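You operate a simulated robot arm through the tools that you are given. There is no shell and no other tool. Be economical: measure what you need, move in short steps, check, and stop when the job is done.

The job below is to be done with a simulated two-armed robot. You get a single attempt, and the scene is never put back.

## Task
Take the blue block with a white sole on the packing table and put it away on the corner of the plywood desk. Then put the pudding tub on the low table. Then put the tin of beans with the earliest date from the packing table on the card folder there. Then take the red wax tin on the white folding table and put it away on the open shelf of the grey cabinet. Then put two of the month tiles from the plywood bench on the shelf two of the wire shelving with black collars. Then lift the waste bin lid open. Keep to this order. Set down upright: blue block with a white sole, tin of beans.

The check looks at the end state, three seconds after you hand in, the way a careful person would. Anything else that was tipped, shoved, dropped, spilled or broken makes it a failure. A push-on lid holds only when it is set on centred and level and pressed home; a screw cap is set on level and turned clockwise until tight.

## Robot
Two 6-joint arms with two-finger parallel grippers on one trunk, on a base that drives. Base frame: it is fixed to the floor where the robot stands at the start and does not move with it; the origin is under the middle of the robot, x ahead of it, y to its left, z up. Units: mm, degrees, N and s.
The left shoulder is at the start at [60, 187, 1047], the right one opposite. With the tool pointing down near the work surface each hand reaches from about 240 to 620 mm from the robot's upright axis, wherever it stands, measured 20 degrees to its own side. Places, roughly: blue block with a white sole (5x4x5 cm) [500, 100, 800]; card folder [1000, 250, 750]; corner of the plywood desk (20x16 cm) [3180, -3440, 760]; low table (82x25 cm) [3240, 2180, 500]; month tile [1750, -2250, 750]; open shelf of the grey cabinet (50x16 cm) [-2060, -3760, 120]; pudding tub [750, 250, 750]; red wax tin [500, 1000, 750]; shelf two of the wire shelving with black collars [200, -4000, 400]; tin of beans [500, 500, 750]; waste bin lid [-3100, 2800, 300]. Payload 1.57 kg a hand.
The tool frame of a hand sits at the grasp point between the pads (the TCP): z along the fingers, y along the line on which they close. The tips reach 30 mm beyond it. Largest opening 110 mm; finger width 24, thickness 12; the body of the gripper, 48 by 112 mm, starts 78 mm behind the TCP.
Orientation is that of the tool frame in the base frame, as [roll, pitch, yaw] about the fixed x, y, z axes, in that order (R = Rz(yaw) Ry(pitch) Rx(roll)). With the fingers straight down and closing along the base's y, the tool's x points along the base's -x, its y along +y and its z along -z.

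## Interface
- The arms move only by the tool apply_moves. It takes "left_targets", "right_targets" or both (then of equal length, played together; a hand with none holds still); each is one flat list of numbers, 7 for each row, row after row: the closure, from 0 (fully open) to 1 (shut), then the shift along the tool's x, y, z in units of 150 mm (1.0 is 150 mm), then the turn, a rotation vector about the tool's x, y, z in units of 60 degrees (1.0 is 60 degrees). In form: [fingers, x, y, z, ax, ay, az, fingers, x, y, z, ax, ay, az, ...]. A call has 1 to 12 rows; each row is the pose to reach, as a shift and turn from the pose commanded when the call began, along the tool's axes at that moment. A call with a number of a shift or a turn outside -1 to 1 is refused whole. Rows are played at 5 a second. More than 50 mm and 8.6 degrees between two rows, or a gripper value outside its range, and nothing of the call is played. Where a pose cannot be reached the arm comes as near as it can. A force on the tool above 40 N (or 10 N above the force at the start of the call, whichever is more), or a blocked arm, ends the call early, and 0.2 s more pass. Each finger travels about 153 mm/s and halts on what it meets, pressing with about 36 N; the grip force reading is that of the motor and also rises with nothing between the fingers. The clock runs only during rows and for 0.2 s after the last one: add rows that repeat a pose to give the fingers time. It gives the time, the measured TCP pose, the force on the tool (base axes), the opening and the grip force at its end, in the units of the frame above (readings bear some noise), with the torque about the TCP (base axes, N m) and any sound that the robot's microphone picked up.
- Cameras (640 x 400 px; columns grow to the right, rows downward): "scene" is now at [-5.9, 31.9, 1592]; the picture's right is [0.49, -0.87, 0.00], its down [-0.70, -0.40, -0.59] and it looks along [0.52, 0.29, -0.81] (base axes); focal length 257 px, centre (320, 200). "left" rides on the left gripper at [70, -16, -141] in its tool frame; the picture's right is [0.23, 0.97, 0.00], its down [-0.86, 0.20, -0.48] and it looks along [-0.47, 0.11, 0.88] (tool axes); focal length 222 px, centre (320, 200). "right" rides on the right gripper at [70, 16, -141] in its tool frame; the picture's right is [-0.23, 0.97, 0.00], its down [-0.86, -0.20, -0.48] and it looks along [-0.47, -0.11, 0.88] (tool axes); focal length 222 px, centre (320, 200). There is no depth. A picture from a camera that has moved, and an enlarged one, comes with that camera's place and axes in the base frame and with its lens. The place of the scene camera against the robot may be out by one fixed shift of up to 18 mm in any direction.
- camera(camera): a new picture of that camera. No time passes.
- slide_trunk(by): slides the trunk up (or, below 0, down) by that many mm; the arms and the scene camera ride with it, the base frame stays. It gives what a move gives, with no picture.
- steer(legs): drives the robot by 1 to 6 legs, each [ahead, left, turn to the left] in mm, mm and degrees, along the robot's own axes; the way and the turn of a leg run together, so that a leg with both is an arc; at most 1500 mm and 180 degrees a leg. The arms and the cameras ride along, it lands a little off, and it stops where it bumps. It gives what a move gives.
- pan_tilt(pan, tilt): turns the head with the scene camera to pan (to the left, within 86 degrees either way) and tilt (down, from -29 to 69), counted from straight ahead of the robot. It gives what a move gives.
- close_up(camera, box): a new picture of the part [left, top, right, bottom] of that camera's present view, enlarged. No time passes.
- job_done(): hands the job in; it is judged then, once.

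Go step by step. Nothing tells you exact positions but the pictures and the camera data: compare them with the known pose of the tool, close in by small moves and look again before you grip or let go. The budget is 196 turns and 172 pictures, counting those below and the enlarged ones. Unless the task says otherwise, let go and move clear before handing in, and close with one line.

The tools are called after "Call:" by a JSON object that holds its "api" and its "payload". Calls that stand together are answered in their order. apply_moves: Moves the arms, as the interface text tells. Its arguments: {"type":"object","properties":{"left_targets":{"type":"array"},"right_targets":{"type":"array"}},"required":[]} The other tools are called the same way: slide_trunk (by) slides the trunk up or down; steer (legs) drives the base; pan_tilt (pan, tilt) turns the head that bears the scene camera; camera (camera) takes a picture; close_up (camera, box) takes an enlarged picture of a part of a camera's view; job_done () hands the job in.

At the start:

```text
time_s: 0.0
left_eef_pos: [405.1, 369.9, 996.8]
left_orientation: [179.9, 0.1, 179.9]
left_contact_force: [0.1, -0.2, -0.8]
left_moment: [0.01, 0.01, 0.01]
left_opening: 110.1
left_grip_force: 0.1
right_eef_pos: [343.7, 0.9, 994.3]
right_orientation: [180.0, -0.1, -179.9]
right_contact_force: [0.1, 0.2, 0.0]
right_moment: [0.02, 0.04, -0.03]
right_opening: 110.0
right_grip_force: 0.1
trunk travel left (down, up): [-675.0, 315.0]
robot x, y, heading: [2.6, -3.4, 0.1]
head pan, tilt: [29.4, 53.6]
```

scene: 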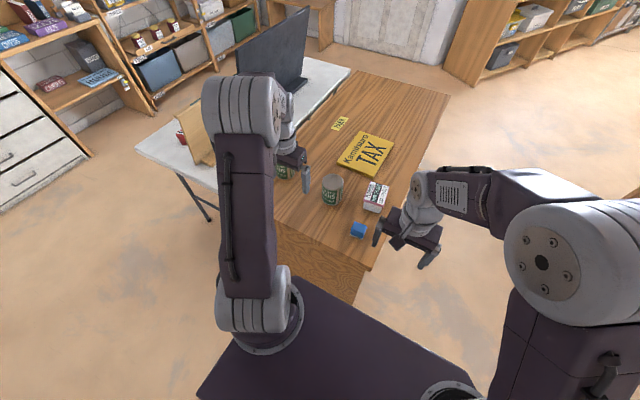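
right: 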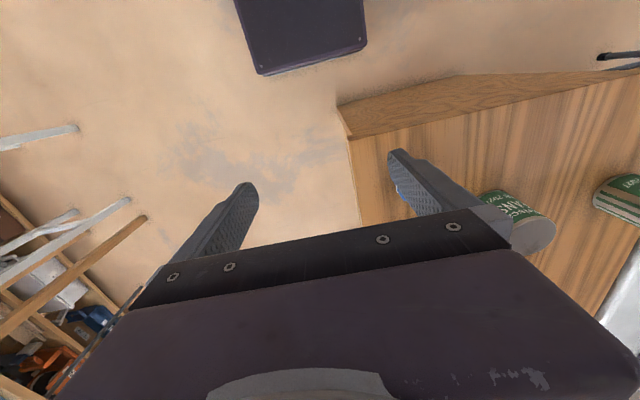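
left: 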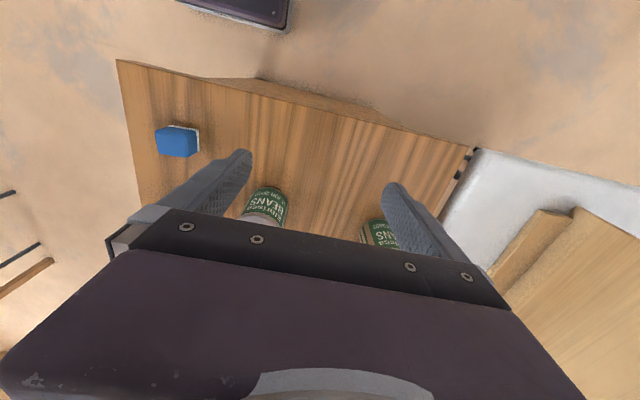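

I see the packing table ahead with a blue block, tins and a folder; I'll look closer at the items first.

Call:
{"api": "close_up", "payload": {"camera": "scene", "box": [260, 90, 460, 250]}}

Call:
{"api": "close_up", "payload": {"camera": "left", "box": [120, 90, 420, 260]}}

```text
2.50 times, centred on (360, 170) of scene
camera zoom: at [-5.9, 31.9, 1592.0], right [0.49, -0.87, 0.0], down [-0.7, -0.4, -0.59], along [0.52, 0.29, -0.81], focal length 643 px, centre (220, 275)
```

zoom: 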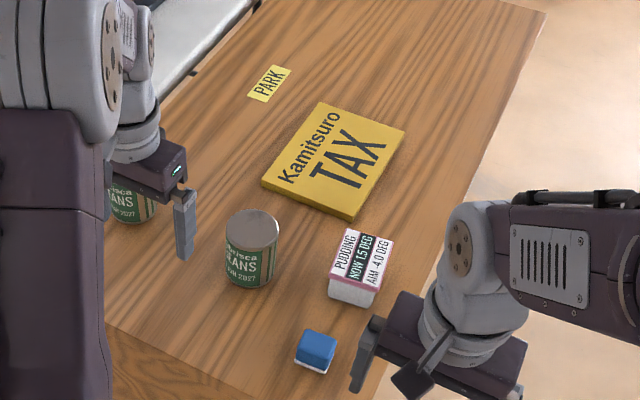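

```text
2.13 times, centred on (270, 175) of left
camera zoom: at [333.1, 355.5, 1137.8], right [-0.23, 0.97, 0.0], down [0.85, 0.2, 0.48], along [0.47, 0.11, -0.88], focal length 474 px, centre (427, 253)
```

zoom: 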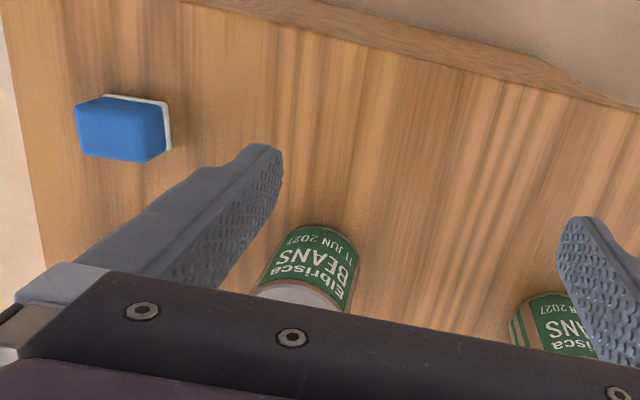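

Block seems at about (475,145), upright on its sole. I bring the left hand over it and shift the right hand aside.

Call:
{"api": "apply_moves", "payload": {"left_targets": [0, -0.1, -0.25, 0.05, 0, 0, 0, 0, -0.2, -0.5, 0.1, 0, 0, 0, 0, -0.3, -0.75, 0.15, 0, 0, 0, 0, -0.4, -1.0, 0.2, 0, 0, 0], "right_targets": [0, 0, -0.25, 0, 0, 0, 0, 0, 0, -0.5, 0, 0, 0, 0, 0, 0, -0.75, 0, 0, 0, 0, 0, 0, -1.0, 0, 0, 0, 0]}}

Call:
{"api": "apply_moves", "payload": {"left_targets": [0, 0, -0.25, 0.2, 0, 0, 0, 0, 0, -0.5, 0.4, 0, 0, 0]}}

Call:
{"api": "camera", "payload": {"camera": "left"}}

Call:
{"api": "camera", "payload": {"camera": "scene"}}

```text
time_s: 1.0
left_eef_pos: [463.9, 217.4, 967.1]
left_orientation: [179.8, 0.1, -179.9]
left_contact_force: [0.1, -0.4, -0.4]
left_moment: [0.02, 0.04, 0.0]
left_opening: 110.0
left_grip_force: 0.0
right_eef_pos: [344.0, -149.7, 994.3]
right_orientation: [180.0, -0.1, -180.0]
right_contact_force: [-0.5, -0.5, 0.2]
right_moment: [-0.01, -0.01, -0.01]
right_opening: 110.1
right_grip_force: 0.0
trunk travel left (down, up): [-675.0, 315.0]
robot x, y, heading: [-1.6, 2.5, -0.2]
head pan, tilt: [29.4, 53.6]
```

```text
time_s: 1.6
left_eef_pos: [464.1, 140.7, 907.0]
left_orientation: [180.0, 0.2, -180.0]
left_contact_force: [0.3, 0.3, 0.3]
left_moment: [0.06, 0.01, 0.0]
left_opening: 110.1
left_grip_force: 0.1
right_eef_pos: [342.5, -148.0, 994.3]
right_orientation: [179.9, 0.0, 179.9]
right_contact_force: [-0.4, -0.4, -0.6]
right_moment: [-0.01, -0.01, 0.0]
right_opening: 110.0
right_grip_force: 0.1
trunk travel left (down, up): [-675.0, 315.0]
robot x, y, heading: [-0.6, -1.7, -0.0]
head pan, tilt: [29.4, 53.6]
```

```text
166 pictures are left
camera left: at [391.8, 126.4, 1047.9], right [-0.23, 0.97, 0.0], down [0.85, 0.2, 0.48], along [0.47, 0.11, -0.88], focal length 222 px, centre (320, 200)
```

left: 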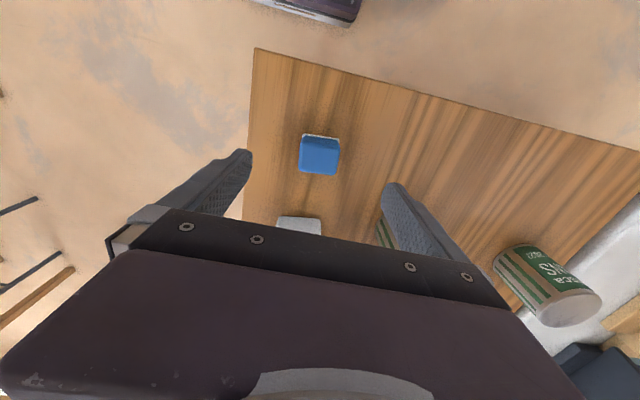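

```text
165 pictures are left
camera scene: at [-5.0, 29.9, 1592.1], right [0.49, -0.87, 0.0], down [-0.7, -0.39, -0.59], along [0.52, 0.29, -0.81], focal length 257 px, centre (320, 200)
```

scene: 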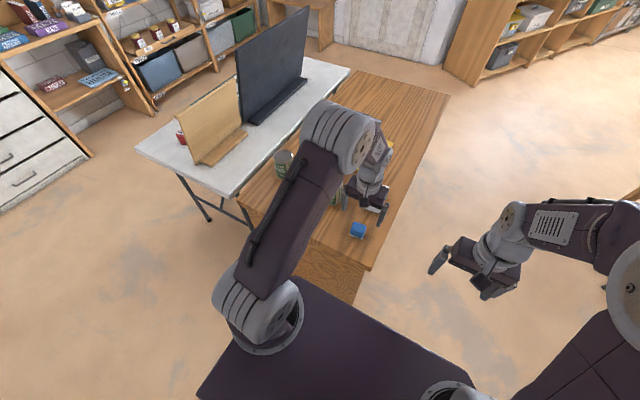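

Call:
{"api": "close_up", "payload": {"camera": "left", "box": [270, 120, 370, 183]}}

```text
6.35 times, centred on (320, 152) of left
camera zoom: at [391.8, 126.4, 1047.9], right [-0.23, 0.97, 0.0], down [0.85, 0.2, 0.48], along [0.47, 0.11, -0.88], focal length 1410 px, centre (320, 508)
```

zoom: 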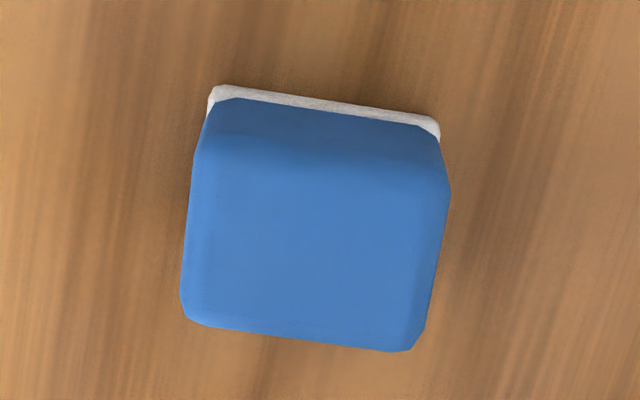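

Block top is centred about (474,144), nearly axis-aligned. Lowering and gripping along y.

Call:
{"api": "apply_moves", "payload": {"left_targets": [0.3, -0.03, 0.01, 0.27, 0, 0, -0.03, 0.3, -0.067, 0.02, 0.53, 0, 0, -0.06, 0.3, -0.067, 0.02, 0.79, 0, 0, -0.06, 0.3, -0.067, 0.02, 0.79, 0, 0, -0.06]}}

Call:
{"api": "camera", "payload": {"camera": "left"}}

```text
time_s: 2.6
left_eef_pos: [476.0, 145.4, 787.0]
left_orientation: [-179.9, 0.1, -176.4]
left_contact_force: [0.6, 0.5, 0.1]
left_moment: [-0.03, 0.0, 0.02]
left_opening: 77.1
left_grip_force: 0.0
right_eef_pos: [342.9, -145.7, 995.0]
right_orientation: [180.0, 0.0, -179.9]
right_contact_force: [0.2, -0.8, -0.4]
right_moment: [-0.02, 0.04, -0.04]
right_opening: 109.8
right_grip_force: 0.1
trunk travel left (down, up): [-675.0, 315.0]
robot x, y, heading: [-0.9, 1.6, 0.4]
head pan, tilt: [29.4, 53.6]
```

```text
163 pictures are left
camera left: at [405.0, 125.9, 928.4], right [-0.29, 0.96, 0.0], down [0.84, 0.25, 0.48], along [0.46, 0.14, -0.88], focal length 222 px, centre (320, 200)
```

left: 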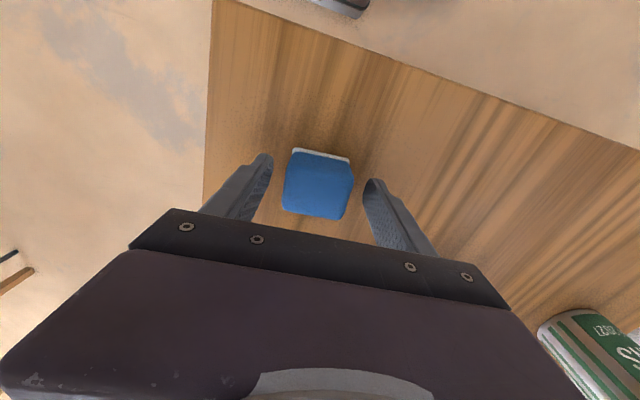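

Call:
{"api": "apply_moves", "payload": {"left_targets": [1, 0, 0, 0, 0, 0, 0, 1, 0, 0, 0, 0, 0, 0, 1, 0, 0, 0, 0, 0, 0, 1, 0, 0, -0.2, 0, 0, 0, 1, 0, 0, -0.5, 0, 0, 0, 1, 0, 0, -0.8, 0, 0, 0, 1, 0, 0, -1, 0, 0, 0]}}

Call:
{"api": "camera", "payload": {"camera": "left"}}

Call:
{"api": "pan_tilt", "payload": {"pan": -45, "tilt": 20}}

Call:
{"api": "camera", "payload": {"camera": "scene"}}

```text
time_s: 4.2
left_eef_pos: [474.8, 146.9, 936.9]
left_orientation: [-179.9, 0.1, -176.4]
left_contact_force: [-0.5, 0.8, -0.5]
left_moment: [0.02, -0.01, -0.01]
left_opening: 48.5
left_grip_force: 35.6
right_eef_pos: [341.8, -147.5, 995.4]
right_orientation: [179.9, 0.0, 179.9]
right_contact_force: [0.0, 0.5, 0.6]
right_moment: [-0.01, 0.0, 0.0]
right_opening: 109.8
right_grip_force: 0.1
trunk travel left (down, up): [-675.0, 315.0]
robot x, y, heading: [0.9, 2.2, -0.1]
head pan, tilt: [29.4, 53.6]
```

```text
162 pictures are left
camera left: at [404.3, 127.2, 1078.6], right [-0.29, 0.96, 0.0], down [0.84, 0.25, 0.48], along [0.46, 0.14, -0.88], focal length 222 px, centre (320, 200)
```

left: 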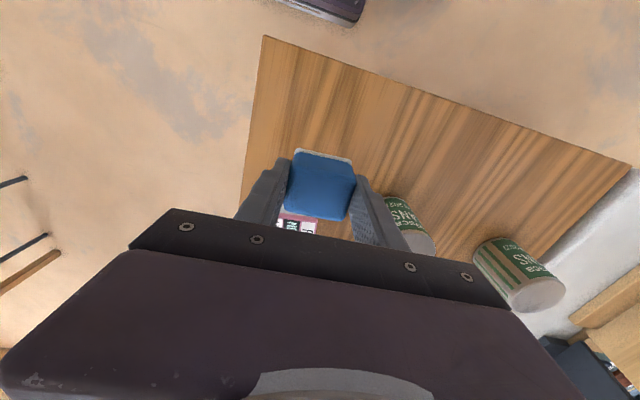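

```text
time_s: 5.7
left_eef_pos: [474.9, 146.1, 936.5]
left_orientation: [179.9, 0.1, -176.4]
left_contact_force: [0.6, -0.3, 0.5]
left_moment: [-0.01, 0.02, 0.04]
left_opening: 48.5
left_grip_force: 35.5
right_eef_pos: [342.1, -146.8, 995.1]
right_orientation: [-179.9, -0.1, 180.0]
right_contact_force: [0.4, -0.6, 0.1]
right_moment: [-0.02, 0.03, 0.0]
right_opening: 109.8
right_grip_force: 0.1
trunk travel left (down, up): [-675.0, 315.0]
robot x, y, heading: [-2.2, -0.0, 0.0]
head pan, tilt: [-45.0, 20.0]
```

```text
161 pictures are left
camera scene: at [-4.0, -70.1, 1642.3], right [-0.71, -0.71, 0.0], down [-0.24, 0.24, -0.94], along [0.66, -0.66, -0.34], focal length 257 px, centre (320, 200)
```

scene: 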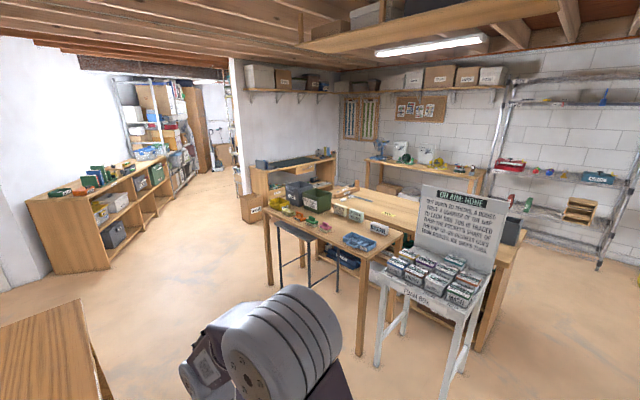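

Call:
{"api": "close_up", "payload": {"camera": "scene", "box": [230, 130, 430, 255]}}

Call:
{"api": "close_up", "payload": {"camera": "scene", "box": [360, 130, 640, 305]}}

```text
3.20 times, centred on (330, 192) of scene
camera zoom: at [-4.0, -70.1, 1642.3], right [-0.71, -0.71, 0.0], down [-0.24, 0.24, -0.94], along [0.66, -0.66, -0.34], focal length 823 px, centre (288, 224)
```

zoom: 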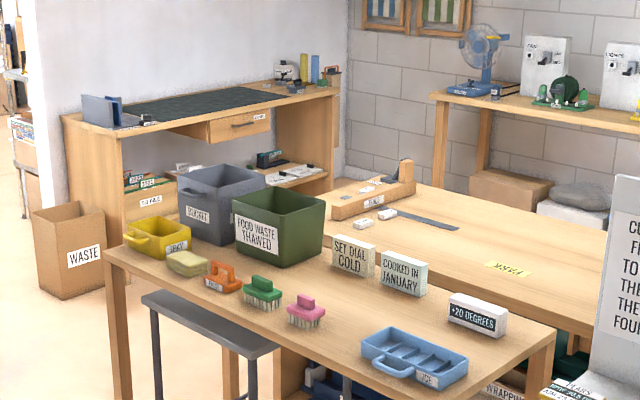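

```text
2.29 times, centred on (500, 218) of scene
camera zoom: at [-4.0, -70.1, 1642.3], right [-0.71, -0.71, 0.0], down [-0.24, 0.24, -0.94], along [0.66, -0.66, -0.34], focal length 588 px, centre (-91, 160)
```

zoom: 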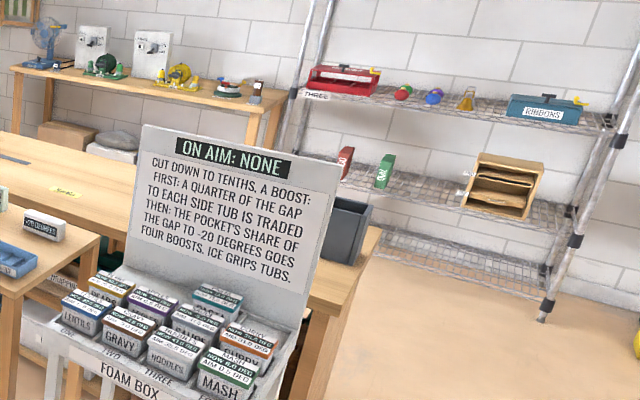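

Block is held. The desk lies in the far corner, so I'll back off, strafe into the aisle and drive ahead.

Call:
{"api": "steer", "payload": {"legs": [[-150, 0, 0], [0, -550, 0], [1500, 0, 0], [1100, 0, 0]]}}

Call:
{"api": "pan_tilt", "payload": {"pan": -70, "tilt": 25}}

Call:
{"api": "camera", "payload": {"camera": "scene"}}

```text
time_s: 22.2
left_eef_pos: [2951.0, -335.3, 936.5]
left_orientation: [-179.9, 0.1, -175.0]
left_contact_force: [0.1, 0.1, -0.3]
left_moment: [0.02, 0.01, -0.02]
left_opening: 48.6
left_grip_force: 35.8
right_eef_pos: [2824.7, -631.7, 994.7]
right_orientation: [180.0, -0.1, -178.6]
right_contact_force: [-0.4, -0.8, -0.2]
right_moment: [-0.02, -0.02, 0.02]
right_opening: 109.9
right_grip_force: 0.0
trunk travel left (down, up): [-675.0, 315.0]
robot x, y, heading: [2477.1, -493.6, 1.5]
head pan, tilt: [-45.0, 20.0]
```

```text
time_s: 23.1
left_eef_pos: [2950.5, -336.0, 936.9]
left_orientation: [-179.9, 0.1, -175.0]
left_contact_force: [0.6, 0.7, -0.4]
left_moment: [0.01, 0.01, 0.02]
left_opening: 48.4
left_grip_force: 35.7
right_eef_pos: [2824.3, -631.4, 995.2]
right_orientation: [-179.9, -0.1, -178.6]
right_contact_force: [-0.2, -0.5, 0.8]
right_moment: [-0.04, 0.02, -0.01]
right_opening: 110.0
right_grip_force: 0.0
trunk travel left (down, up): [-675.0, 315.0]
robot x, y, heading: [2480.7, -493.8, 1.3]
head pan, tilt: [-70.0, 25.0]
```

```text
158 pictures are left
camera scene: at [2442.1, -585.0, 1634.3], right [-0.93, -0.37, 0.0], down [-0.15, 0.39, -0.91], along [0.33, -0.84, -0.42], focal length 257 px, centre (320, 200)
```

scene: 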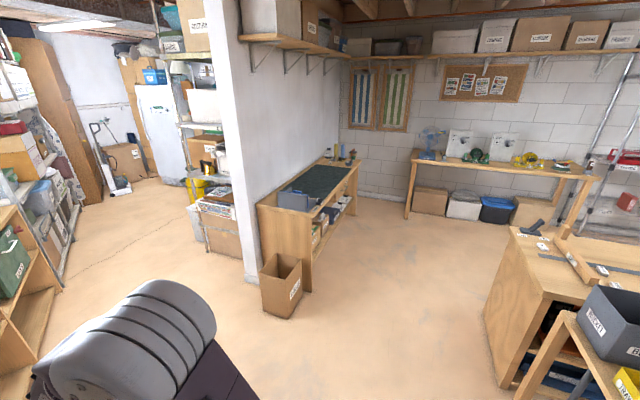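

The desk front edge is near x=3100. Strafing alongside it, then turning toward its far corner for a closer look.

Call:
{"api": "steer", "payload": {"legs": [[0, -1500, 0], [0, -800, 0], [0, 0, -36]]}}

Call:
{"api": "pan_tilt", "payload": {"pan": 5, "tilt": 40}}

Call:
{"api": "camera", "payload": {"camera": "scene"}}

```text
time_s: 36.0
left_eef_pos: [3024.5, -2910.9, 937.0]
left_orientation: [-180.0, 0.1, 149.2]
left_contact_force: [0.8, -0.1, -0.2]
left_moment: [0.01, 0.01, -0.01]
left_opening: 48.3
left_grip_force: 35.9
right_eef_pos: [2748.6, -3079.2, 995.3]
right_orientation: [-180.0, 0.0, 145.6]
right_contact_force: [-0.8, 0.3, 0.6]
right_moment: [-0.01, -0.01, 0.01]
right_opening: 110.0
right_grip_force: 0.0
trunk travel left (down, up): [-675.0, 315.0]
robot x, y, heading: [2548.3, -2765.2, -34.2]
head pan, tilt: [-70.0, 25.0]
```

```text
time_s: 37.5
left_eef_pos: [3022.8, -2910.9, 937.1]
left_orientation: [-180.0, 0.1, 149.1]
left_contact_force: [1.1, -0.8, -0.3]
left_moment: [0.02, 0.0, -0.02]
left_opening: 48.5
left_grip_force: 36.2
right_eef_pos: [2747.1, -3077.1, 995.7]
right_orientation: [180.0, 0.0, 145.6]
right_contact_force: [0.2, -0.4, -0.2]
right_moment: [-0.05, 0.01, -0.02]
right_opening: 110.1
right_grip_force: 0.2
trunk travel left (down, up): [-675.0, 315.0]
robot x, y, heading: [2550.1, -2762.6, -34.4]
head pan, tilt: [5.0, 40.0]
```

```text
157 pictures are left
camera scene: at [2563.0, -2775.5, 1611.0], right [-0.49, -0.87, 0.0], down [-0.56, 0.32, -0.77], along [0.67, -0.38, -0.64], focal length 257 px, centre (320, 200)
```

scene: 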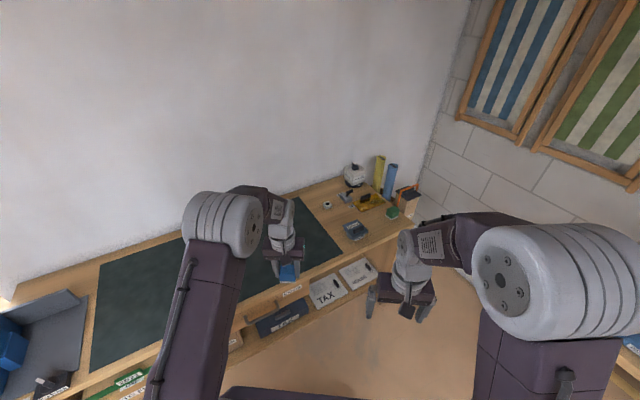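

Call:
{"api": "close_up", "payload": {"camera": "scene", "box": [290, 150, 450, 250]}}

```text
4.00 times, centred on (370, 200) of scene
camera zoom: at [2563.0, -2775.5, 1611.0], right [-0.49, -0.87, 0.0], down [-0.56, 0.32, -0.77], along [0.67, -0.38, -0.64], focal length 1029 px, centre (120, 200)
```

zoom: 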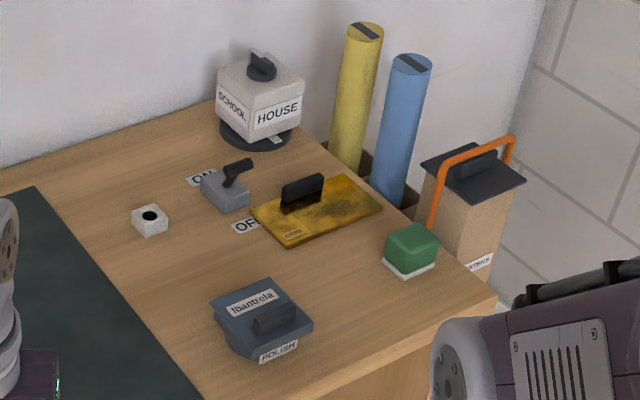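

The corner is free between the polish gadget and the green block; I'll aim for about (3170,-3438). Approaching.

Call:
{"api": "steer", "payload": {"legs": [[0, -395, 0], [386, 0, 0]]}}

Call:
{"api": "camera", "payload": {"camera": "left"}}

Call:
{"api": "camera", "payload": {"camera": "scene"}}

```text
time_s: 42.0
left_eef_pos: [3116.2, -3458.2, 937.2]
left_orientation: [179.9, 0.1, 149.2]
left_contact_force: [0.3, 0.6, -0.3]
left_moment: [0.0, 0.0, 0.04]
left_opening: 48.6
left_grip_force: 36.2
right_eef_pos: [2841.3, -3624.1, 994.9]
right_orientation: [-180.0, 0.0, 145.7]
right_contact_force: [0.0, 0.2, 0.3]
right_moment: [0.0, 0.0, -0.02]
right_opening: 109.8
right_grip_force: 0.0
trunk travel left (down, up): [-675.0, 315.0]
robot x, y, heading: [2643.2, -3312.4, -34.1]
head pan, tilt: [5.0, 40.0]
```

```text
155 pictures are left
camera left: at [3046.3, -3434.4, 1078.2], right [0.3, 0.95, 0.0], down [0.84, -0.26, 0.48], along [0.46, -0.15, -0.88], focal length 222 px, centre (320, 200)
```

left: 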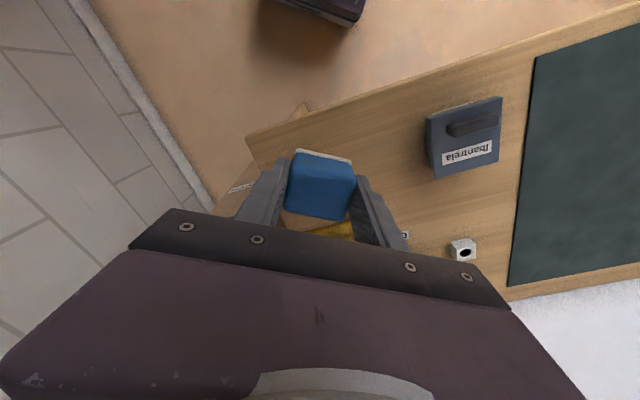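

```text
154 pictures are left
camera scene: at [2655.6, -3322.8, 1611.0], right [-0.49, -0.87, 0.0], down [-0.56, 0.31, -0.77], along [0.67, -0.37, -0.64], focal length 257 px, centre (320, 200)
```

scene: 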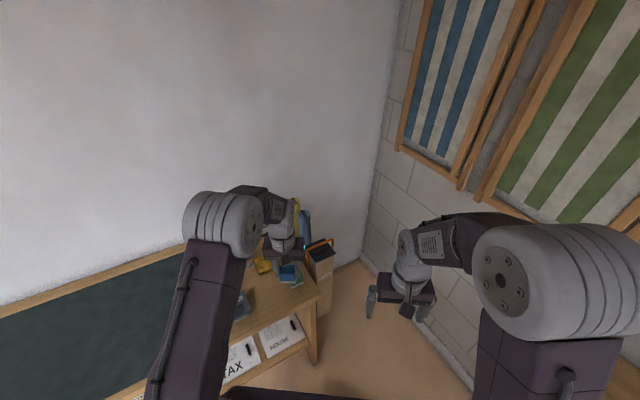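

Call:
{"api": "apply_moves", "payload": {"left_targets": [1, -0.026, 0.047, 0, 0, 0, 0.14, 1, -0.053, 0.094, 0, 0, 0, 0.28, 1, -0.079, 0.14, 0, 0, 0, 0.42, 1, -0.106, 0.187, 0, 0, 0, 0.56, 1, -0.132, 0.233, 0, 0, 0, 0.7, 1, -0.16, 0.28, 0, 0, 0, 0.84, 1, -0.185, 0.327, 0, 0, 0, 0.98, 1, -0.185, 0.327, 0, 0, 0, 0.98]}}

Call:
{"api": "camera", "payload": {"camera": "left"}}

Call:
{"api": "close_up", "payload": {"camera": "scene", "box": [230, 180, 350, 330]}}

```text
time_s: 43.8
left_eef_pos: [3165.5, -3430.5, 935.8]
left_orientation: [179.9, 0.1, 90.4]
left_contact_force: [0.7, -0.3, -1.2]
left_moment: [-0.02, 0.05, 0.02]
left_opening: 48.5
left_grip_force: 35.7
right_eef_pos: [2840.5, -3625.4, 994.5]
right_orientation: [-180.0, 0.0, 145.7]
right_contact_force: [-0.4, 0.4, 0.5]
right_moment: [-0.01, -0.01, 0.01]
right_opening: 109.9
right_grip_force: 0.0
trunk travel left (down, up): [-675.0, 315.0]
robot x, y, heading: [2637.8, -3307.1, -34.1]
head pan, tilt: [5.0, 40.0]
```

```text
153 pictures are left
camera left: at [3147.1, -3358.6, 1077.7], right [0.97, 0.23, 0.0], down [0.2, -0.85, 0.48], along [0.11, -0.47, -0.88], focal length 222 px, centre (320, 200)
```

left: 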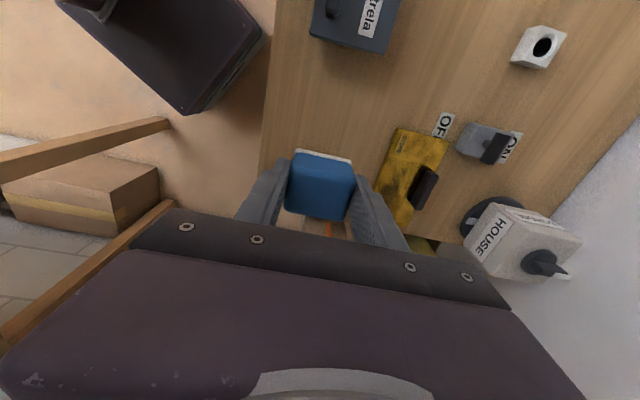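

```text
2.67 times, centred on (290, 255) of scene
camera zoom: at [2655.9, -3323.2, 1610.9], right [-0.49, -0.87, 0.0], down [-0.56, 0.31, -0.77], along [0.67, -0.37, -0.64], focal length 686 px, centre (400, 53)
```

zoom: 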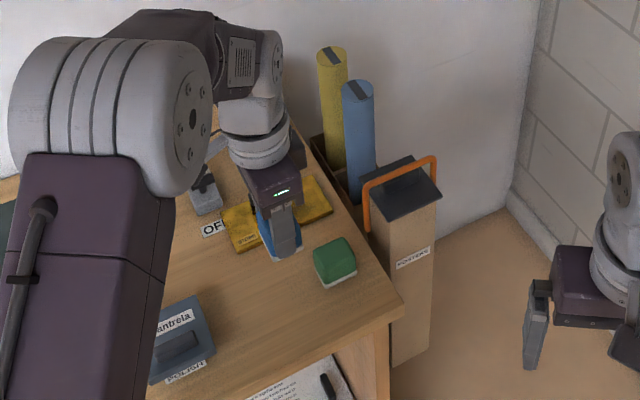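

Call:
{"api": "apply_moves", "payload": {"left_targets": [1, 0.067, 0, 0.3, 0, 0, 0, 1, 0.067, 0, 0.6, 0, 0, 0, 1, 0.067, 0, 0.8, 0, 0, 0, 1, 0.067, 0, 0.87, 0, 0, 0, 1, 0.067, 0, 0.87, 0, 0, 0]}}

Call:
{"api": "camera", "payload": {"camera": "left"}}

Call:
{"api": "close_up", "payload": {"camera": "scene", "box": [250, 230, 330, 280]}}

```text
time_s: 45.0
left_eef_pos: [3165.0, -3418.0, 806.0]
left_orientation: [179.7, 0.1, 90.5]
left_contact_force: [-1.6, 1.9, 12.0]
left_moment: [-0.05, 0.21, 0.03]
left_opening: 48.3
left_grip_force: 36.4
right_eef_pos: [2839.0, -3624.8, 995.0]
right_orientation: [-180.0, 0.1, 145.8]
right_contact_force: [-0.4, -0.7, 0.4]
right_moment: [-0.01, 0.01, -0.02]
right_opening: 110.0
right_grip_force: 0.1
trunk travel left (down, up): [-675.0, 315.0]
robot x, y, heading: [2641.0, -3308.5, -34.4]
head pan, tilt: [5.0, 40.0]
```

```text
151 pictures are left
camera left: at [3146.6, -3347.2, 947.7], right [0.97, 0.24, 0.0], down [0.21, -0.85, 0.48], along [0.12, -0.47, -0.88], focal length 222 px, centre (320, 200)
```

left: 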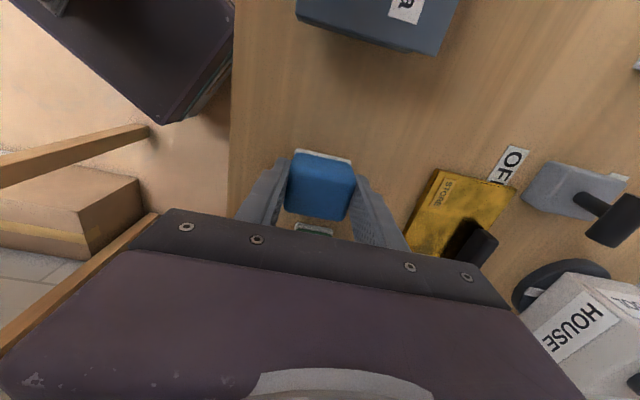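

```text
8.00 times, centred on (290, 255) of scene
camera zoom: at [2654.0, -3322.5, 1611.2], right [-0.49, -0.87, 0.0], down [-0.56, 0.31, -0.77], along [0.67, -0.37, -0.64], focal length 2058 px, centre (560, -240)
```

zoom: 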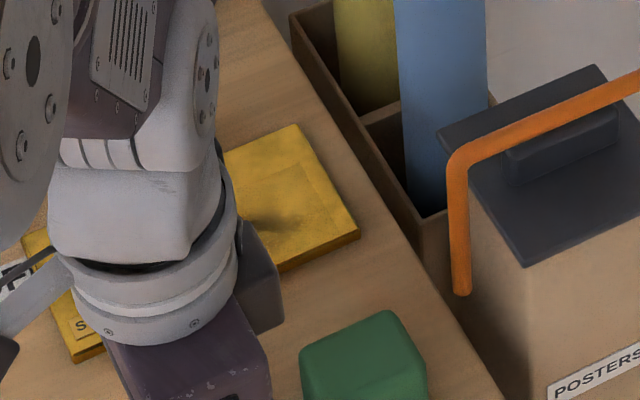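

Contact force shows it's resting on the desk. Releasing and rising.

Call:
{"api": "apply_moves", "payload": {"left_targets": [0.4, 0, 0, 0, 0, 0, 0, 0.3, 0, 0, 0, 0, 0, 0, 0.3, 0, 0, 0, 0, 0, 0, 0.3, 0, 0, -0.2, 0, 0, 0, 0.3, 0, 0, -0.5, 0, 0, 0, 0.3, 0, 0, -0.8, 0, 0, 0, 0.3, 0, 0, -1, 0, 0, 0]}}

Call:
{"api": "camera", "payload": {"camera": "left"}}

```text
time_s: 46.6
left_eef_pos: [3165.5, -3419.6, 957.3]
left_orientation: [-180.0, 0.0, 90.6]
left_contact_force: [0.0, -0.4, -0.4]
left_moment: [-0.01, 0.04, 0.0]
left_opening: 76.9
left_grip_force: 0.0
right_eef_pos: [2840.6, -3624.9, 994.5]
right_orientation: [-180.0, -0.1, 145.6]
right_contact_force: [-0.8, 0.7, 0.1]
right_moment: [0.0, 0.01, -0.02]
right_opening: 110.1
right_grip_force: 0.1
trunk travel left (down, up): [-675.0, 315.0]
robot x, y, heading: [2642.2, -3309.1, -34.5]
head pan, tilt: [5.0, 40.0]
```

```text
149 pictures are left
camera left: at [3147.0, -3348.1, 1099.1], right [0.97, 0.24, 0.0], down [0.21, -0.85, 0.48], along [0.11, -0.47, -0.88], focal length 222 px, centre (320, 200)
```

left: 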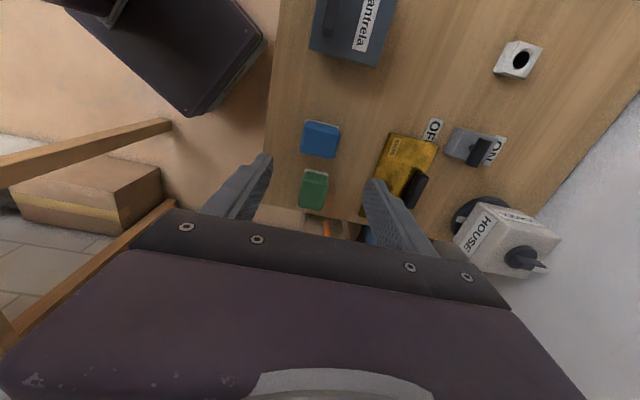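

Blue block is placed upright. Turning the wrist back and driving back to the packing table's right side for the pudding tub.

Call:
{"api": "apply_moves", "payload": {"left_targets": [0.3, 0.026, 0.047, 0, 0, 0, -0.14, 0.3, 0.053, 0.0, 0, 0, 0, -0.28, 0.3, 0.079, -0.04, 0, 0, 0, -0.42, 0.3, 0.106, -0.087, 0, 0, 0, -0.56, 0.3, 0.132, -0.133, 0, 0, 0, -0.7, 0.3, 0.16, -0.18, 0, 0, 0, -0.84, 0, 0.185, -0.227, 0, 0, 0, -0.98]}}

Call:
{"api": "steer", "payload": {"legs": [[-480, 0, 0], [0, 395, 0], [0, 0, 124.5], [1500, 0, 0], [650, 0, 0]]}}

Call:
{"api": "pan_tilt", "payload": {"pan": 60, "tilt": 30}}

Call:
{"api": "camera", "payload": {"camera": "scene"}}

```text
time_s: 48.2
left_eef_pos: [3131.5, -3392.1, 954.2]
left_orientation: [-179.9, 0.1, 149.5]
left_contact_force: [-0.3, 0.1, 1.2]
left_moment: [0.0, 0.0, -0.03]
left_opening: 110.2
left_grip_force: 0.0
right_eef_pos: [2841.6, -3625.5, 994.1]
right_orientation: [180.0, 0.0, 145.7]
right_contact_force: [-0.2, -0.4, 0.3]
right_moment: [0.0, 0.01, 0.0]
right_opening: 109.8
right_grip_force: 0.1
trunk travel left (down, up): [-675.0, 315.0]
robot x, y, heading: [2640.8, -3309.5, -34.3]
head pan, tilt: [5.0, 40.0]
```

```text
time_s: 68.2
left_eef_pos: [2365.5, -151.8, 956.3]
left_orientation: [179.9, 0.1, -88.5]
left_contact_force: [0.0, 0.0, 0.5]
left_moment: [0.0, -0.03, 0.01]
left_opening: 110.1
left_grip_force: 0.1
right_eef_pos: [2718.0, -272.5, 995.3]
right_orientation: [180.0, 0.0, -92.1]
right_contact_force: [0.0, 0.1, -0.1]
right_moment: [0.01, 0.01, -0.01]
right_opening: 110.0
right_grip_force: 0.0
trunk travel left (down, up): [-675.0, 315.0]
robot x, y, heading: [2556.6, -606.9, 88.2]
head pan, tilt: [5.0, 40.0]
```

```text
time_s: 69.5
left_eef_pos: [2364.9, -150.4, 956.3]
left_orientation: [-179.9, 0.1, -88.5]
left_contact_force: [0.0, 0.4, 0.4]
left_moment: [-0.02, 0.04, -0.05]
left_opening: 110.1
left_grip_force: 0.0
right_eef_pos: [2716.7, -272.9, 994.0]
right_orientation: [-180.0, 0.0, -92.1]
right_contact_force: [-0.5, 1.1, -0.1]
right_moment: [-0.01, 0.02, -0.01]
right_opening: 110.0
right_grip_force: 0.0
trunk travel left (down, up): [-675.0, 315.0]
robot x, y, heading: [2557.7, -610.0, 88.0]
head pan, tilt: [60.0, 30.0]
```

```text
148 pictures are left
camera scene: at [2468.5, -625.4, 1626.3], right [0.53, 0.85, 0.0], down [0.42, -0.27, -0.87], along [-0.73, 0.46, -0.5], focal length 257 px, centre (320, 200)
```

scene: 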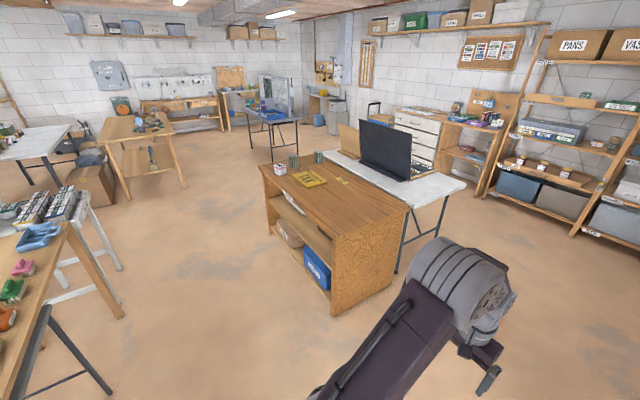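

Call:
{"api": "steer", "payload": {"legs": [[0, 1500, 1.5], [0, 257, 0.5], [190, 0, 0]]}}

Call:
{"api": "pan_tilt", "payload": {"pan": 10, "tilt": 50}}

Call:
{"api": "camera", "payload": {"camera": "scene"}}

Call:
{"api": "camera", "payload": {"camera": "left"}}

```text
time_s: 79.4
left_eef_pos: [608.3, 73.7, 956.1]
left_orientation: [179.9, 0.2, -86.8]
left_contact_force: [-0.2, -0.8, 0.0]
left_moment: [-0.02, -0.02, 0.01]
left_opening: 110.0
left_grip_force: 0.1
right_eef_pos: [963.3, -36.9, 995.4]
right_orientation: [-180.0, -0.1, -90.4]
right_contact_force: [-0.5, 0.6, 0.1]
right_moment: [-0.02, 0.01, 0.0]
right_opening: 109.8
right_grip_force: 0.0
trunk travel left (down, up): [-675.0, 315.0]
robot x, y, heading: [808.6, -378.9, 89.7]
head pan, tilt: [60.0, 30.0]
```

```text
time_s: 80.6
left_eef_pos: [607.8, 75.2, 955.7]
left_orientation: [180.0, 0.2, -86.8]
left_contact_force: [-0.3, 0.8, 0.3]
left_moment: [0.03, 0.02, -0.04]
left_opening: 109.7
left_grip_force: 0.2
right_eef_pos: [963.7, -36.1, 995.1]
right_orientation: [-179.9, 0.0, -90.4]
right_contact_force: [0.2, 0.8, -1.0]
right_moment: [0.02, 0.01, 0.01]
right_opening: 110.0
right_grip_force: 0.0
trunk travel left (down, up): [-675.0, 315.0]
robot x, y, heading: [812.9, -379.9, 89.6]
head pan, tilt: [10.0, 50.0]
```

```text
147 pictures are left
camera scene: at [789.8, -365.5, 1596.8], right [0.99, 0.17, 0.0], down [0.13, -0.76, -0.64], along [-0.11, 0.63, -0.77], focal length 257 px, centre (320, 200)
```

scene: 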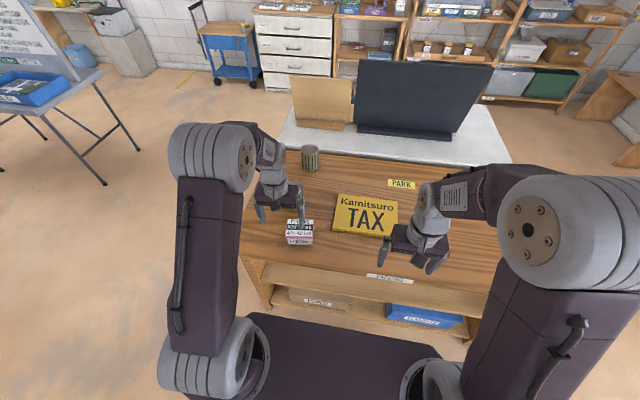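

```text
146 pictures are left
camera left: at [626.0, 7.4, 1096.6], right [-0.96, -0.28, 0.0], down [-0.25, 0.84, 0.48], along [-0.13, 0.46, -0.88], focal length 222 px, centre (320, 200)
```

left: 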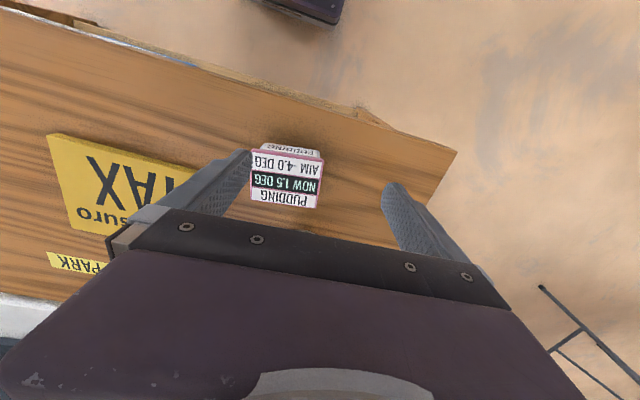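

Call:
{"api": "close_up", "payload": {"camera": "left", "box": [235, 130, 345, 220]}}

Call:
{"api": "close_up", "payload": {"camera": "scene", "box": [240, 140, 400, 250]}}

```text
4.44 times, centred on (290, 175) of left
camera zoom: at [626.0, 7.4, 1096.6], right [-0.96, -0.28, 0.0], down [-0.25, 0.84, 0.48], along [-0.13, 0.46, -0.88], focal length 987 px, centre (453, 311)
```

zoom: 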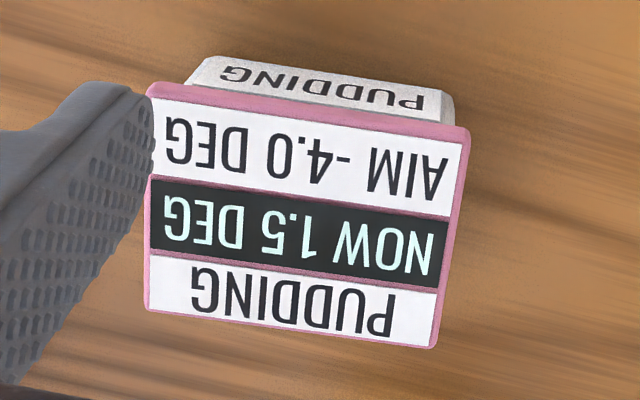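

```text
3.64 times, centred on (320, 195) of scene
camera zoom: at [789.8, -365.5, 1596.8], right [0.99, 0.17, 0.0], down [0.13, -0.76, -0.64], along [-0.11, 0.63, -0.77], focal length 936 px, centre (320, 218)
```

zoom: 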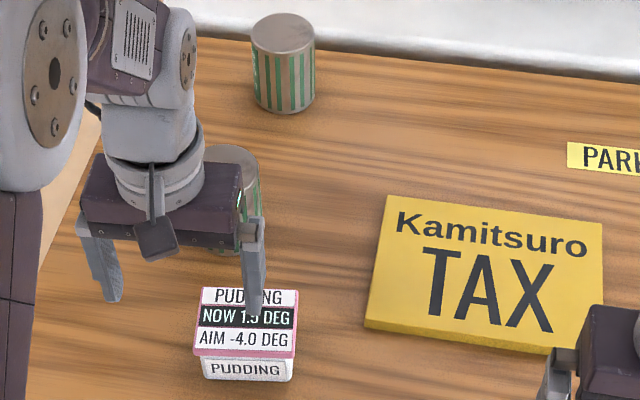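

The tub is about 98x78 mm centred near (639,145), long side along x. I rotate the hand to close across the short side.

Call:
{"api": "apply_moves", "payload": {"left_targets": [0, -0.065, -0.033, 0, 0, 0, 0.14, 0, -0.13, -0.066, 0, 0, 0, 0.28, 0, -0.195, -0.1, 0, 0, 0, 0.42, 0, -0.26, -0.133, 0, 0, 0, 0.56, 0, -0.325, -0.166, 0, 0, 0, 0.7, 0, -0.39, -0.2, 0, 0, 0, 0.84, 0, -0.455, -0.232, 0, 0, 0, 0.98, 0, -0.455, -0.232, 0, 0, 0, 0.98]}}

Call:
{"api": "apply_moves", "payload": {"left_targets": [0, 0, 0, 0.1, 0, 0, 0.14, 0, 0, 0, 0.2, 0, 0, 0.28, 0, 0, 0, 0.3, 0, 0, 0.4, 0, 0, 0, 0.4, 0, 0, 0.437, 0, 0, 0, 0.4, 0, 0, 0.437]}}

Call:
{"api": "camera", "payload": {"camera": "left"}}

```text
time_s: 82.4
left_eef_pos: [639.6, 143.8, 953.5]
left_orientation: [179.9, 0.2, -145.7]
left_contact_force: [-0.2, -0.6, -0.5]
left_moment: [0.0, 0.02, -0.02]
left_opening: 110.1
left_grip_force: 0.2
right_eef_pos: [962.9, -36.8, 995.6]
right_orientation: [-179.9, 0.0, -90.4]
right_contact_force: [0.6, 1.0, 0.5]
right_moment: [0.02, 0.01, -0.02]
right_opening: 109.8
right_grip_force: 0.1
trunk travel left (down, up): [-675.0, 315.0]
robot x, y, heading: [813.4, -380.2, 89.8]
head pan, tilt: [10.0, 50.0]
```

```text
time_s: 83.6
left_eef_pos: [639.1, 144.1, 894.4]
left_orientation: [179.9, 0.1, -171.8]
left_contact_force: [0.3, -0.6, -0.8]
left_moment: [-0.02, 0.02, -0.01]
left_opening: 109.6
left_grip_force: 0.1
right_eef_pos: [962.7, -36.5, 994.9]
right_orientation: [-180.0, 0.1, -90.4]
right_contact_force: [-0.6, -0.5, 0.6]
right_moment: [-0.01, 0.0, -0.02]
right_opening: 110.2
right_grip_force: 0.1
trunk travel left (down, up): [-675.0, 315.0]
robot x, y, heading: [812.7, -375.7, 89.5]
head pan, tilt: [10.0, 50.0]
```

```text
143 pictures are left
camera left: at [569.5, 119.9, 1035.7], right [-0.36, 0.93, 0.0], down [0.82, 0.32, 0.48], along [0.45, 0.17, -0.88], focal length 222 px, centre (320, 200)
```

left: 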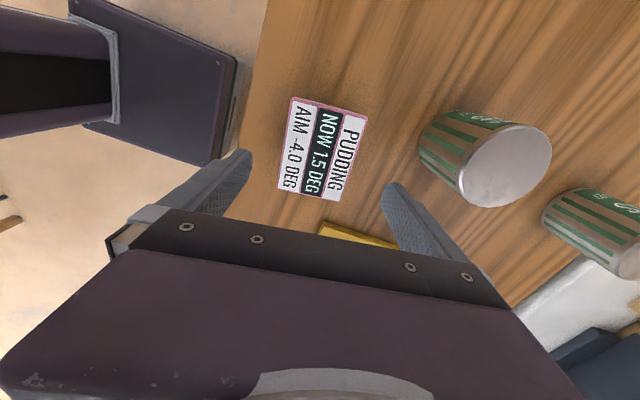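

Call:
{"api": "apply_moves", "payload": {"left_targets": [0, 0.02, 0, 0.25, 0, 0, 0, 0, 0.02, 0, 0.5, 0, 0, 0, 0, 0.02, 0, 0.7, 0, 0, 0, 0, 0.02, 0, 0.7, 0, 0, 0]}}

Call:
{"api": "camera", "payload": {"camera": "left"}}

```text
time_s: 84.6
left_eef_pos: [637.0, 145.3, 789.8]
left_orientation: [179.9, 0.0, -171.8]
left_contact_force: [-0.4, -0.3, 0.4]
left_moment: [-0.03, 0.0, -0.03]
left_opening: 110.2
left_grip_force: 0.1
right_eef_pos: [963.8, -36.9, 995.1]
right_orientation: [-180.0, 0.1, -90.4]
right_contact_force: [0.2, -0.6, 0.2]
right_moment: [0.02, 0.02, -0.02]
right_opening: 110.0
right_grip_force: 0.0
trunk travel left (down, up): [-675.0, 315.0]
robot x, y, heading: [811.6, -382.5, 89.8]
head pan, tilt: [10.0, 50.0]
```

```text
142 pictures are left
camera left: at [567.9, 120.5, 931.6], right [-0.36, 0.93, 0.0], down [0.82, 0.32, 0.48], along [0.45, 0.18, -0.88], focal length 222 px, centre (320, 200)
```

left: 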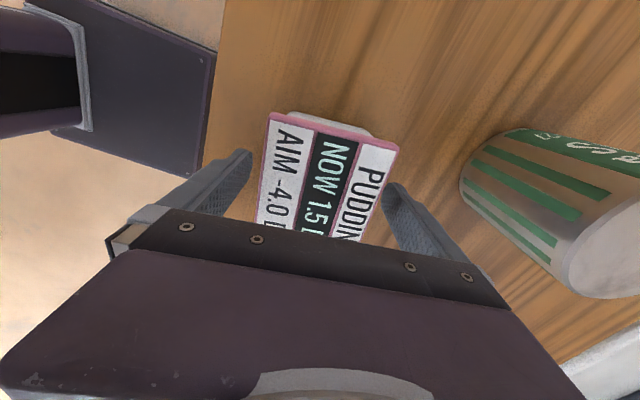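

Call:
{"api": "apply_moves", "payload": {"left_targets": [0.6, 0, 0, 0, 0, 0, 0, 1, 0, 0, 0, 0, 0, 0, 1, 0, 0, 0, 0, 0, 0, 1, 0, 0, 0, 0, 0, 0, 1, 0, 0, -0.2, 0, 0, 0, 1, 0, 0, -0.5, 0, 0, 0, 1, 0, 0, -0.8, 0, 0, 0, 1, 0, 0, -1, 0, 0, 0]}}

Call:
{"api": "camera", "payload": {"camera": "left"}}

Call:
{"api": "pan_tilt", "payload": {"pan": -35, "tilt": 25}}

Call:
{"api": "camera", "payload": {"camera": "scene"}}

```text
time_s: 86.4
left_eef_pos: [634.0, 144.7, 939.9]
left_orientation: [180.0, 0.0, -171.8]
left_contact_force: [-0.6, 0.2, -3.4]
left_moment: [-0.01, 0.01, 0.0]
left_opening: 77.6
left_grip_force: 36.2
right_eef_pos: [962.9, -36.1, 994.8]
right_orientation: [179.9, 0.1, -90.5]
right_contact_force: [0.4, -0.9, 0.7]
right_moment: [0.03, 0.03, 0.02]
right_opening: 109.8
right_grip_force: 0.0
trunk travel left (down, up): [-675.0, 315.0]
robot x, y, heading: [811.8, -380.7, 89.7]
head pan, tilt: [10.0, 50.0]
```

```text
141 pictures are left
camera left: at [565.2, 119.1, 1081.5], right [-0.36, 0.93, 0.0], down [0.82, 0.32, 0.48], along [0.45, 0.17, -0.88], focal length 222 px, centre (320, 200)
```

left: 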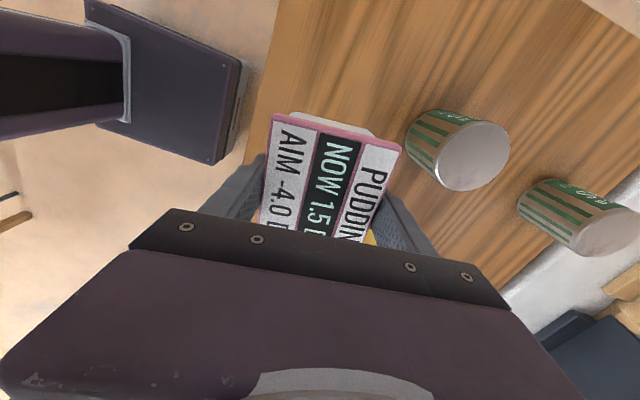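

```text
time_s: 87.5
left_eef_pos: [634.2, 143.7, 939.3]
left_orientation: [180.0, 0.1, -171.8]
left_contact_force: [0.1, 0.8, -3.3]
left_moment: [0.0, 0.03, 0.01]
left_opening: 77.4
left_grip_force: 36.0
right_eef_pos: [962.8, -36.5, 994.8]
right_orientation: [-179.9, 0.0, -90.4]
right_contact_force: [-0.2, 0.9, -0.7]
right_moment: [-0.01, -0.01, 0.0]
right_opening: 110.0
right_grip_force: 0.1
trunk travel left (down, up): [-675.0, 315.0]
robot x, y, heading: [813.7, -379.5, 89.5]
head pan, tilt: [-35.0, 25.0]
```

```text
140 pictures are left
camera scene: at [855.9, -366.1, 1634.2], right [0.82, -0.58, 0.0], down [-0.24, -0.35, -0.91], along [0.52, 0.74, -0.42], focal length 257 px, centre (320, 200)
```

scene: 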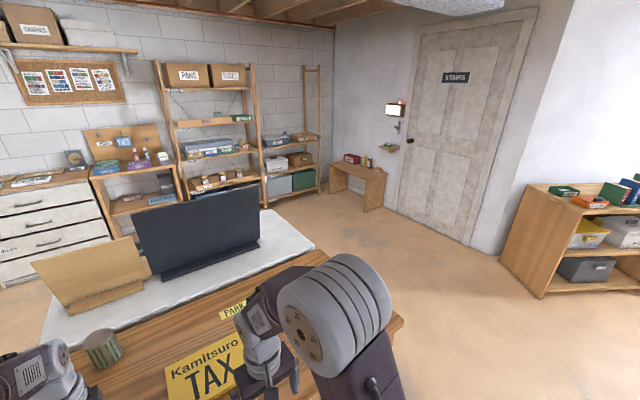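

Tub held. The low table is beside the door; driving around the packing table's end toward it.

Call:
{"api": "steer", "payload": {"legs": [[-170, 0, 0], [0, 0, -89.5], [1500, 0, 0], [0, 1500, 0], [0, 700, 0]]}}

Call:
{"api": "pan_tilt", "payload": {"pan": 5, "tilt": 35}}

Call:
{"api": "camera", "payload": {"camera": "scene"}}

```text
time_s: 110.3
left_eef_pos: [2834.9, 1826.3, 939.6]
left_orientation: [-179.9, 0.0, 98.0]
left_contact_force: [-1.2, 0.1, -3.4]
left_moment: [0.02, -0.01, 0.04]
left_opening: 77.7
left_grip_force: 36.2
right_eef_pos: [2654.1, 1499.1, 995.1]
right_orientation: [180.0, 0.0, 179.5]
right_contact_force: [-0.8, 0.0, -0.7]
right_moment: [-0.01, 0.01, 0.01]
right_opening: 110.2
right_grip_force: 0.1
trunk travel left (down, up): [-675.0, 315.0]
robot x, y, heading: [2311.9, 1645.1, -0.4]
head pan, tilt: [-35.0, 25.0]
```

```text
time_s: 111.3
left_eef_pos: [2835.3, 1826.9, 939.1]
left_orientation: [-180.0, 0.0, 97.9]
left_contact_force: [0.7, -1.0, -2.3]
left_moment: [0.0, 0.0, -0.03]
left_opening: 77.5
left_grip_force: 35.7
right_eef_pos: [2654.1, 1498.0, 995.3]
right_orientation: [-180.0, 0.0, 179.5]
right_contact_force: [-0.2, 1.0, -0.1]
right_moment: [-0.01, 0.04, -0.01]
right_opening: 110.0
right_grip_force: 0.1
trunk travel left (down, up): [-675.0, 315.0]
robot x, y, heading: [2312.0, 1650.7, -0.5]
head pan, tilt: [5.0, 35.0]
```

```text
139 pictures are left
camera scene: at [2330.6, 1651.6, 1618.5], right [0.08, -1.0, 0.0], down [-0.57, -0.04, -0.82], along [0.82, 0.06, -0.57], focal length 257 px, centre (320, 200)
```

scene: 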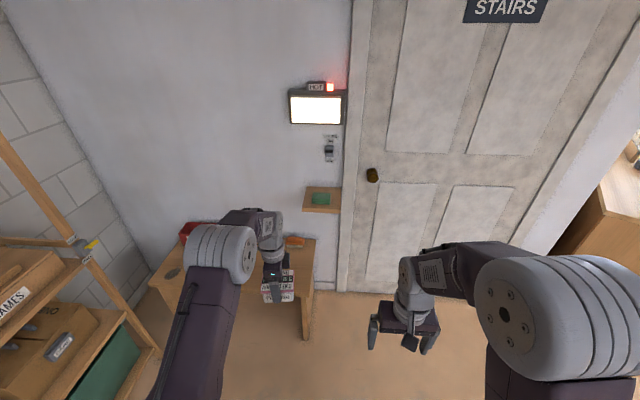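

Call:
{"api": "steer", "payload": {"legs": [[0, 165, 0.5], [380, 0, 0]]}}

Call:
{"api": "slide_trunk", "payload": {"by": -250}}

Call:
{"api": "camera", "payload": {"camera": "left"}}

Call:
{"api": "camera", "payload": {"camera": "scene"}}

```text
time_s: 114.8
left_eef_pos: [3209.0, 1996.6, 940.0]
left_orientation: [179.9, 0.0, 98.6]
left_contact_force: [-0.9, -0.3, -2.9]
left_moment: [0.02, 0.0, -0.02]
left_opening: 77.5
left_grip_force: 36.1
right_eef_pos: [3031.0, 1665.4, 995.4]
right_orientation: [-179.9, 0.0, -179.9]
right_contact_force: [-0.2, 1.2, 0.6]
right_moment: [-0.03, -0.03, 0.0]
right_opening: 110.2
right_grip_force: 0.0
trunk travel left (down, up): [-675.0, 315.0]
robot x, y, heading: [2685.1, 1817.3, 0.2]
head pan, tilt: [5.0, 35.0]
```

```text
time_s: 117.3
left_eef_pos: [3210.3, 1997.6, 688.9]
left_orientation: [-180.0, 0.0, 98.6]
left_contact_force: [-0.2, -0.2, -3.5]
left_moment: [0.01, 0.01, 0.0]
left_opening: 77.7
left_grip_force: 35.3
right_eef_pos: [3031.0, 1665.9, 744.8]
right_orientation: [-180.0, 0.0, -179.9]
right_contact_force: [-0.1, 0.8, 0.3]
right_moment: [0.02, 0.03, -0.03]
right_opening: 110.0
right_grip_force: 0.1
trunk travel left (down, up): [-425.0, 565.0]
robot x, y, heading: [2686.7, 1811.9, 0.1]
head pan, tilt: [5.0, 35.0]
```

```text
138 pictures are left
camera left: at [3180.6, 2064.7, 831.0], right [0.93, 0.37, 0.0], down [0.32, -0.82, 0.48], along [0.18, -0.45, -0.88], focal length 222 px, centre (320, 200)
```

left: 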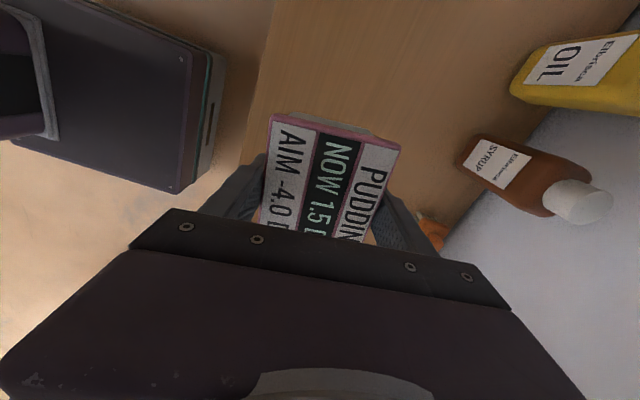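

```text
137 pictures are left
camera scene: at [2706.6, 1816.8, 1368.5], right [0.09, -1.0, 0.0], down [-0.57, -0.05, -0.82], along [0.82, 0.07, -0.57], focal length 257 px, centre (320, 200)
```

scene: 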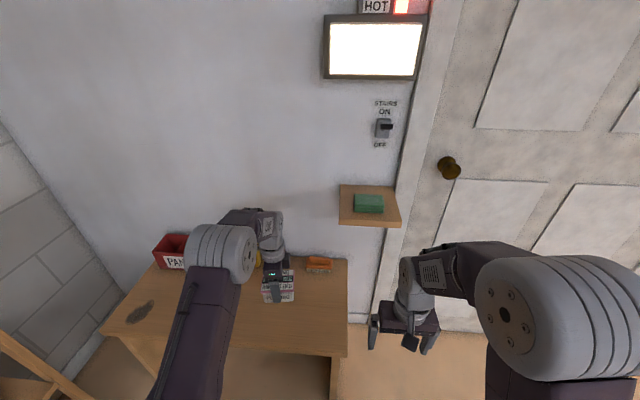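

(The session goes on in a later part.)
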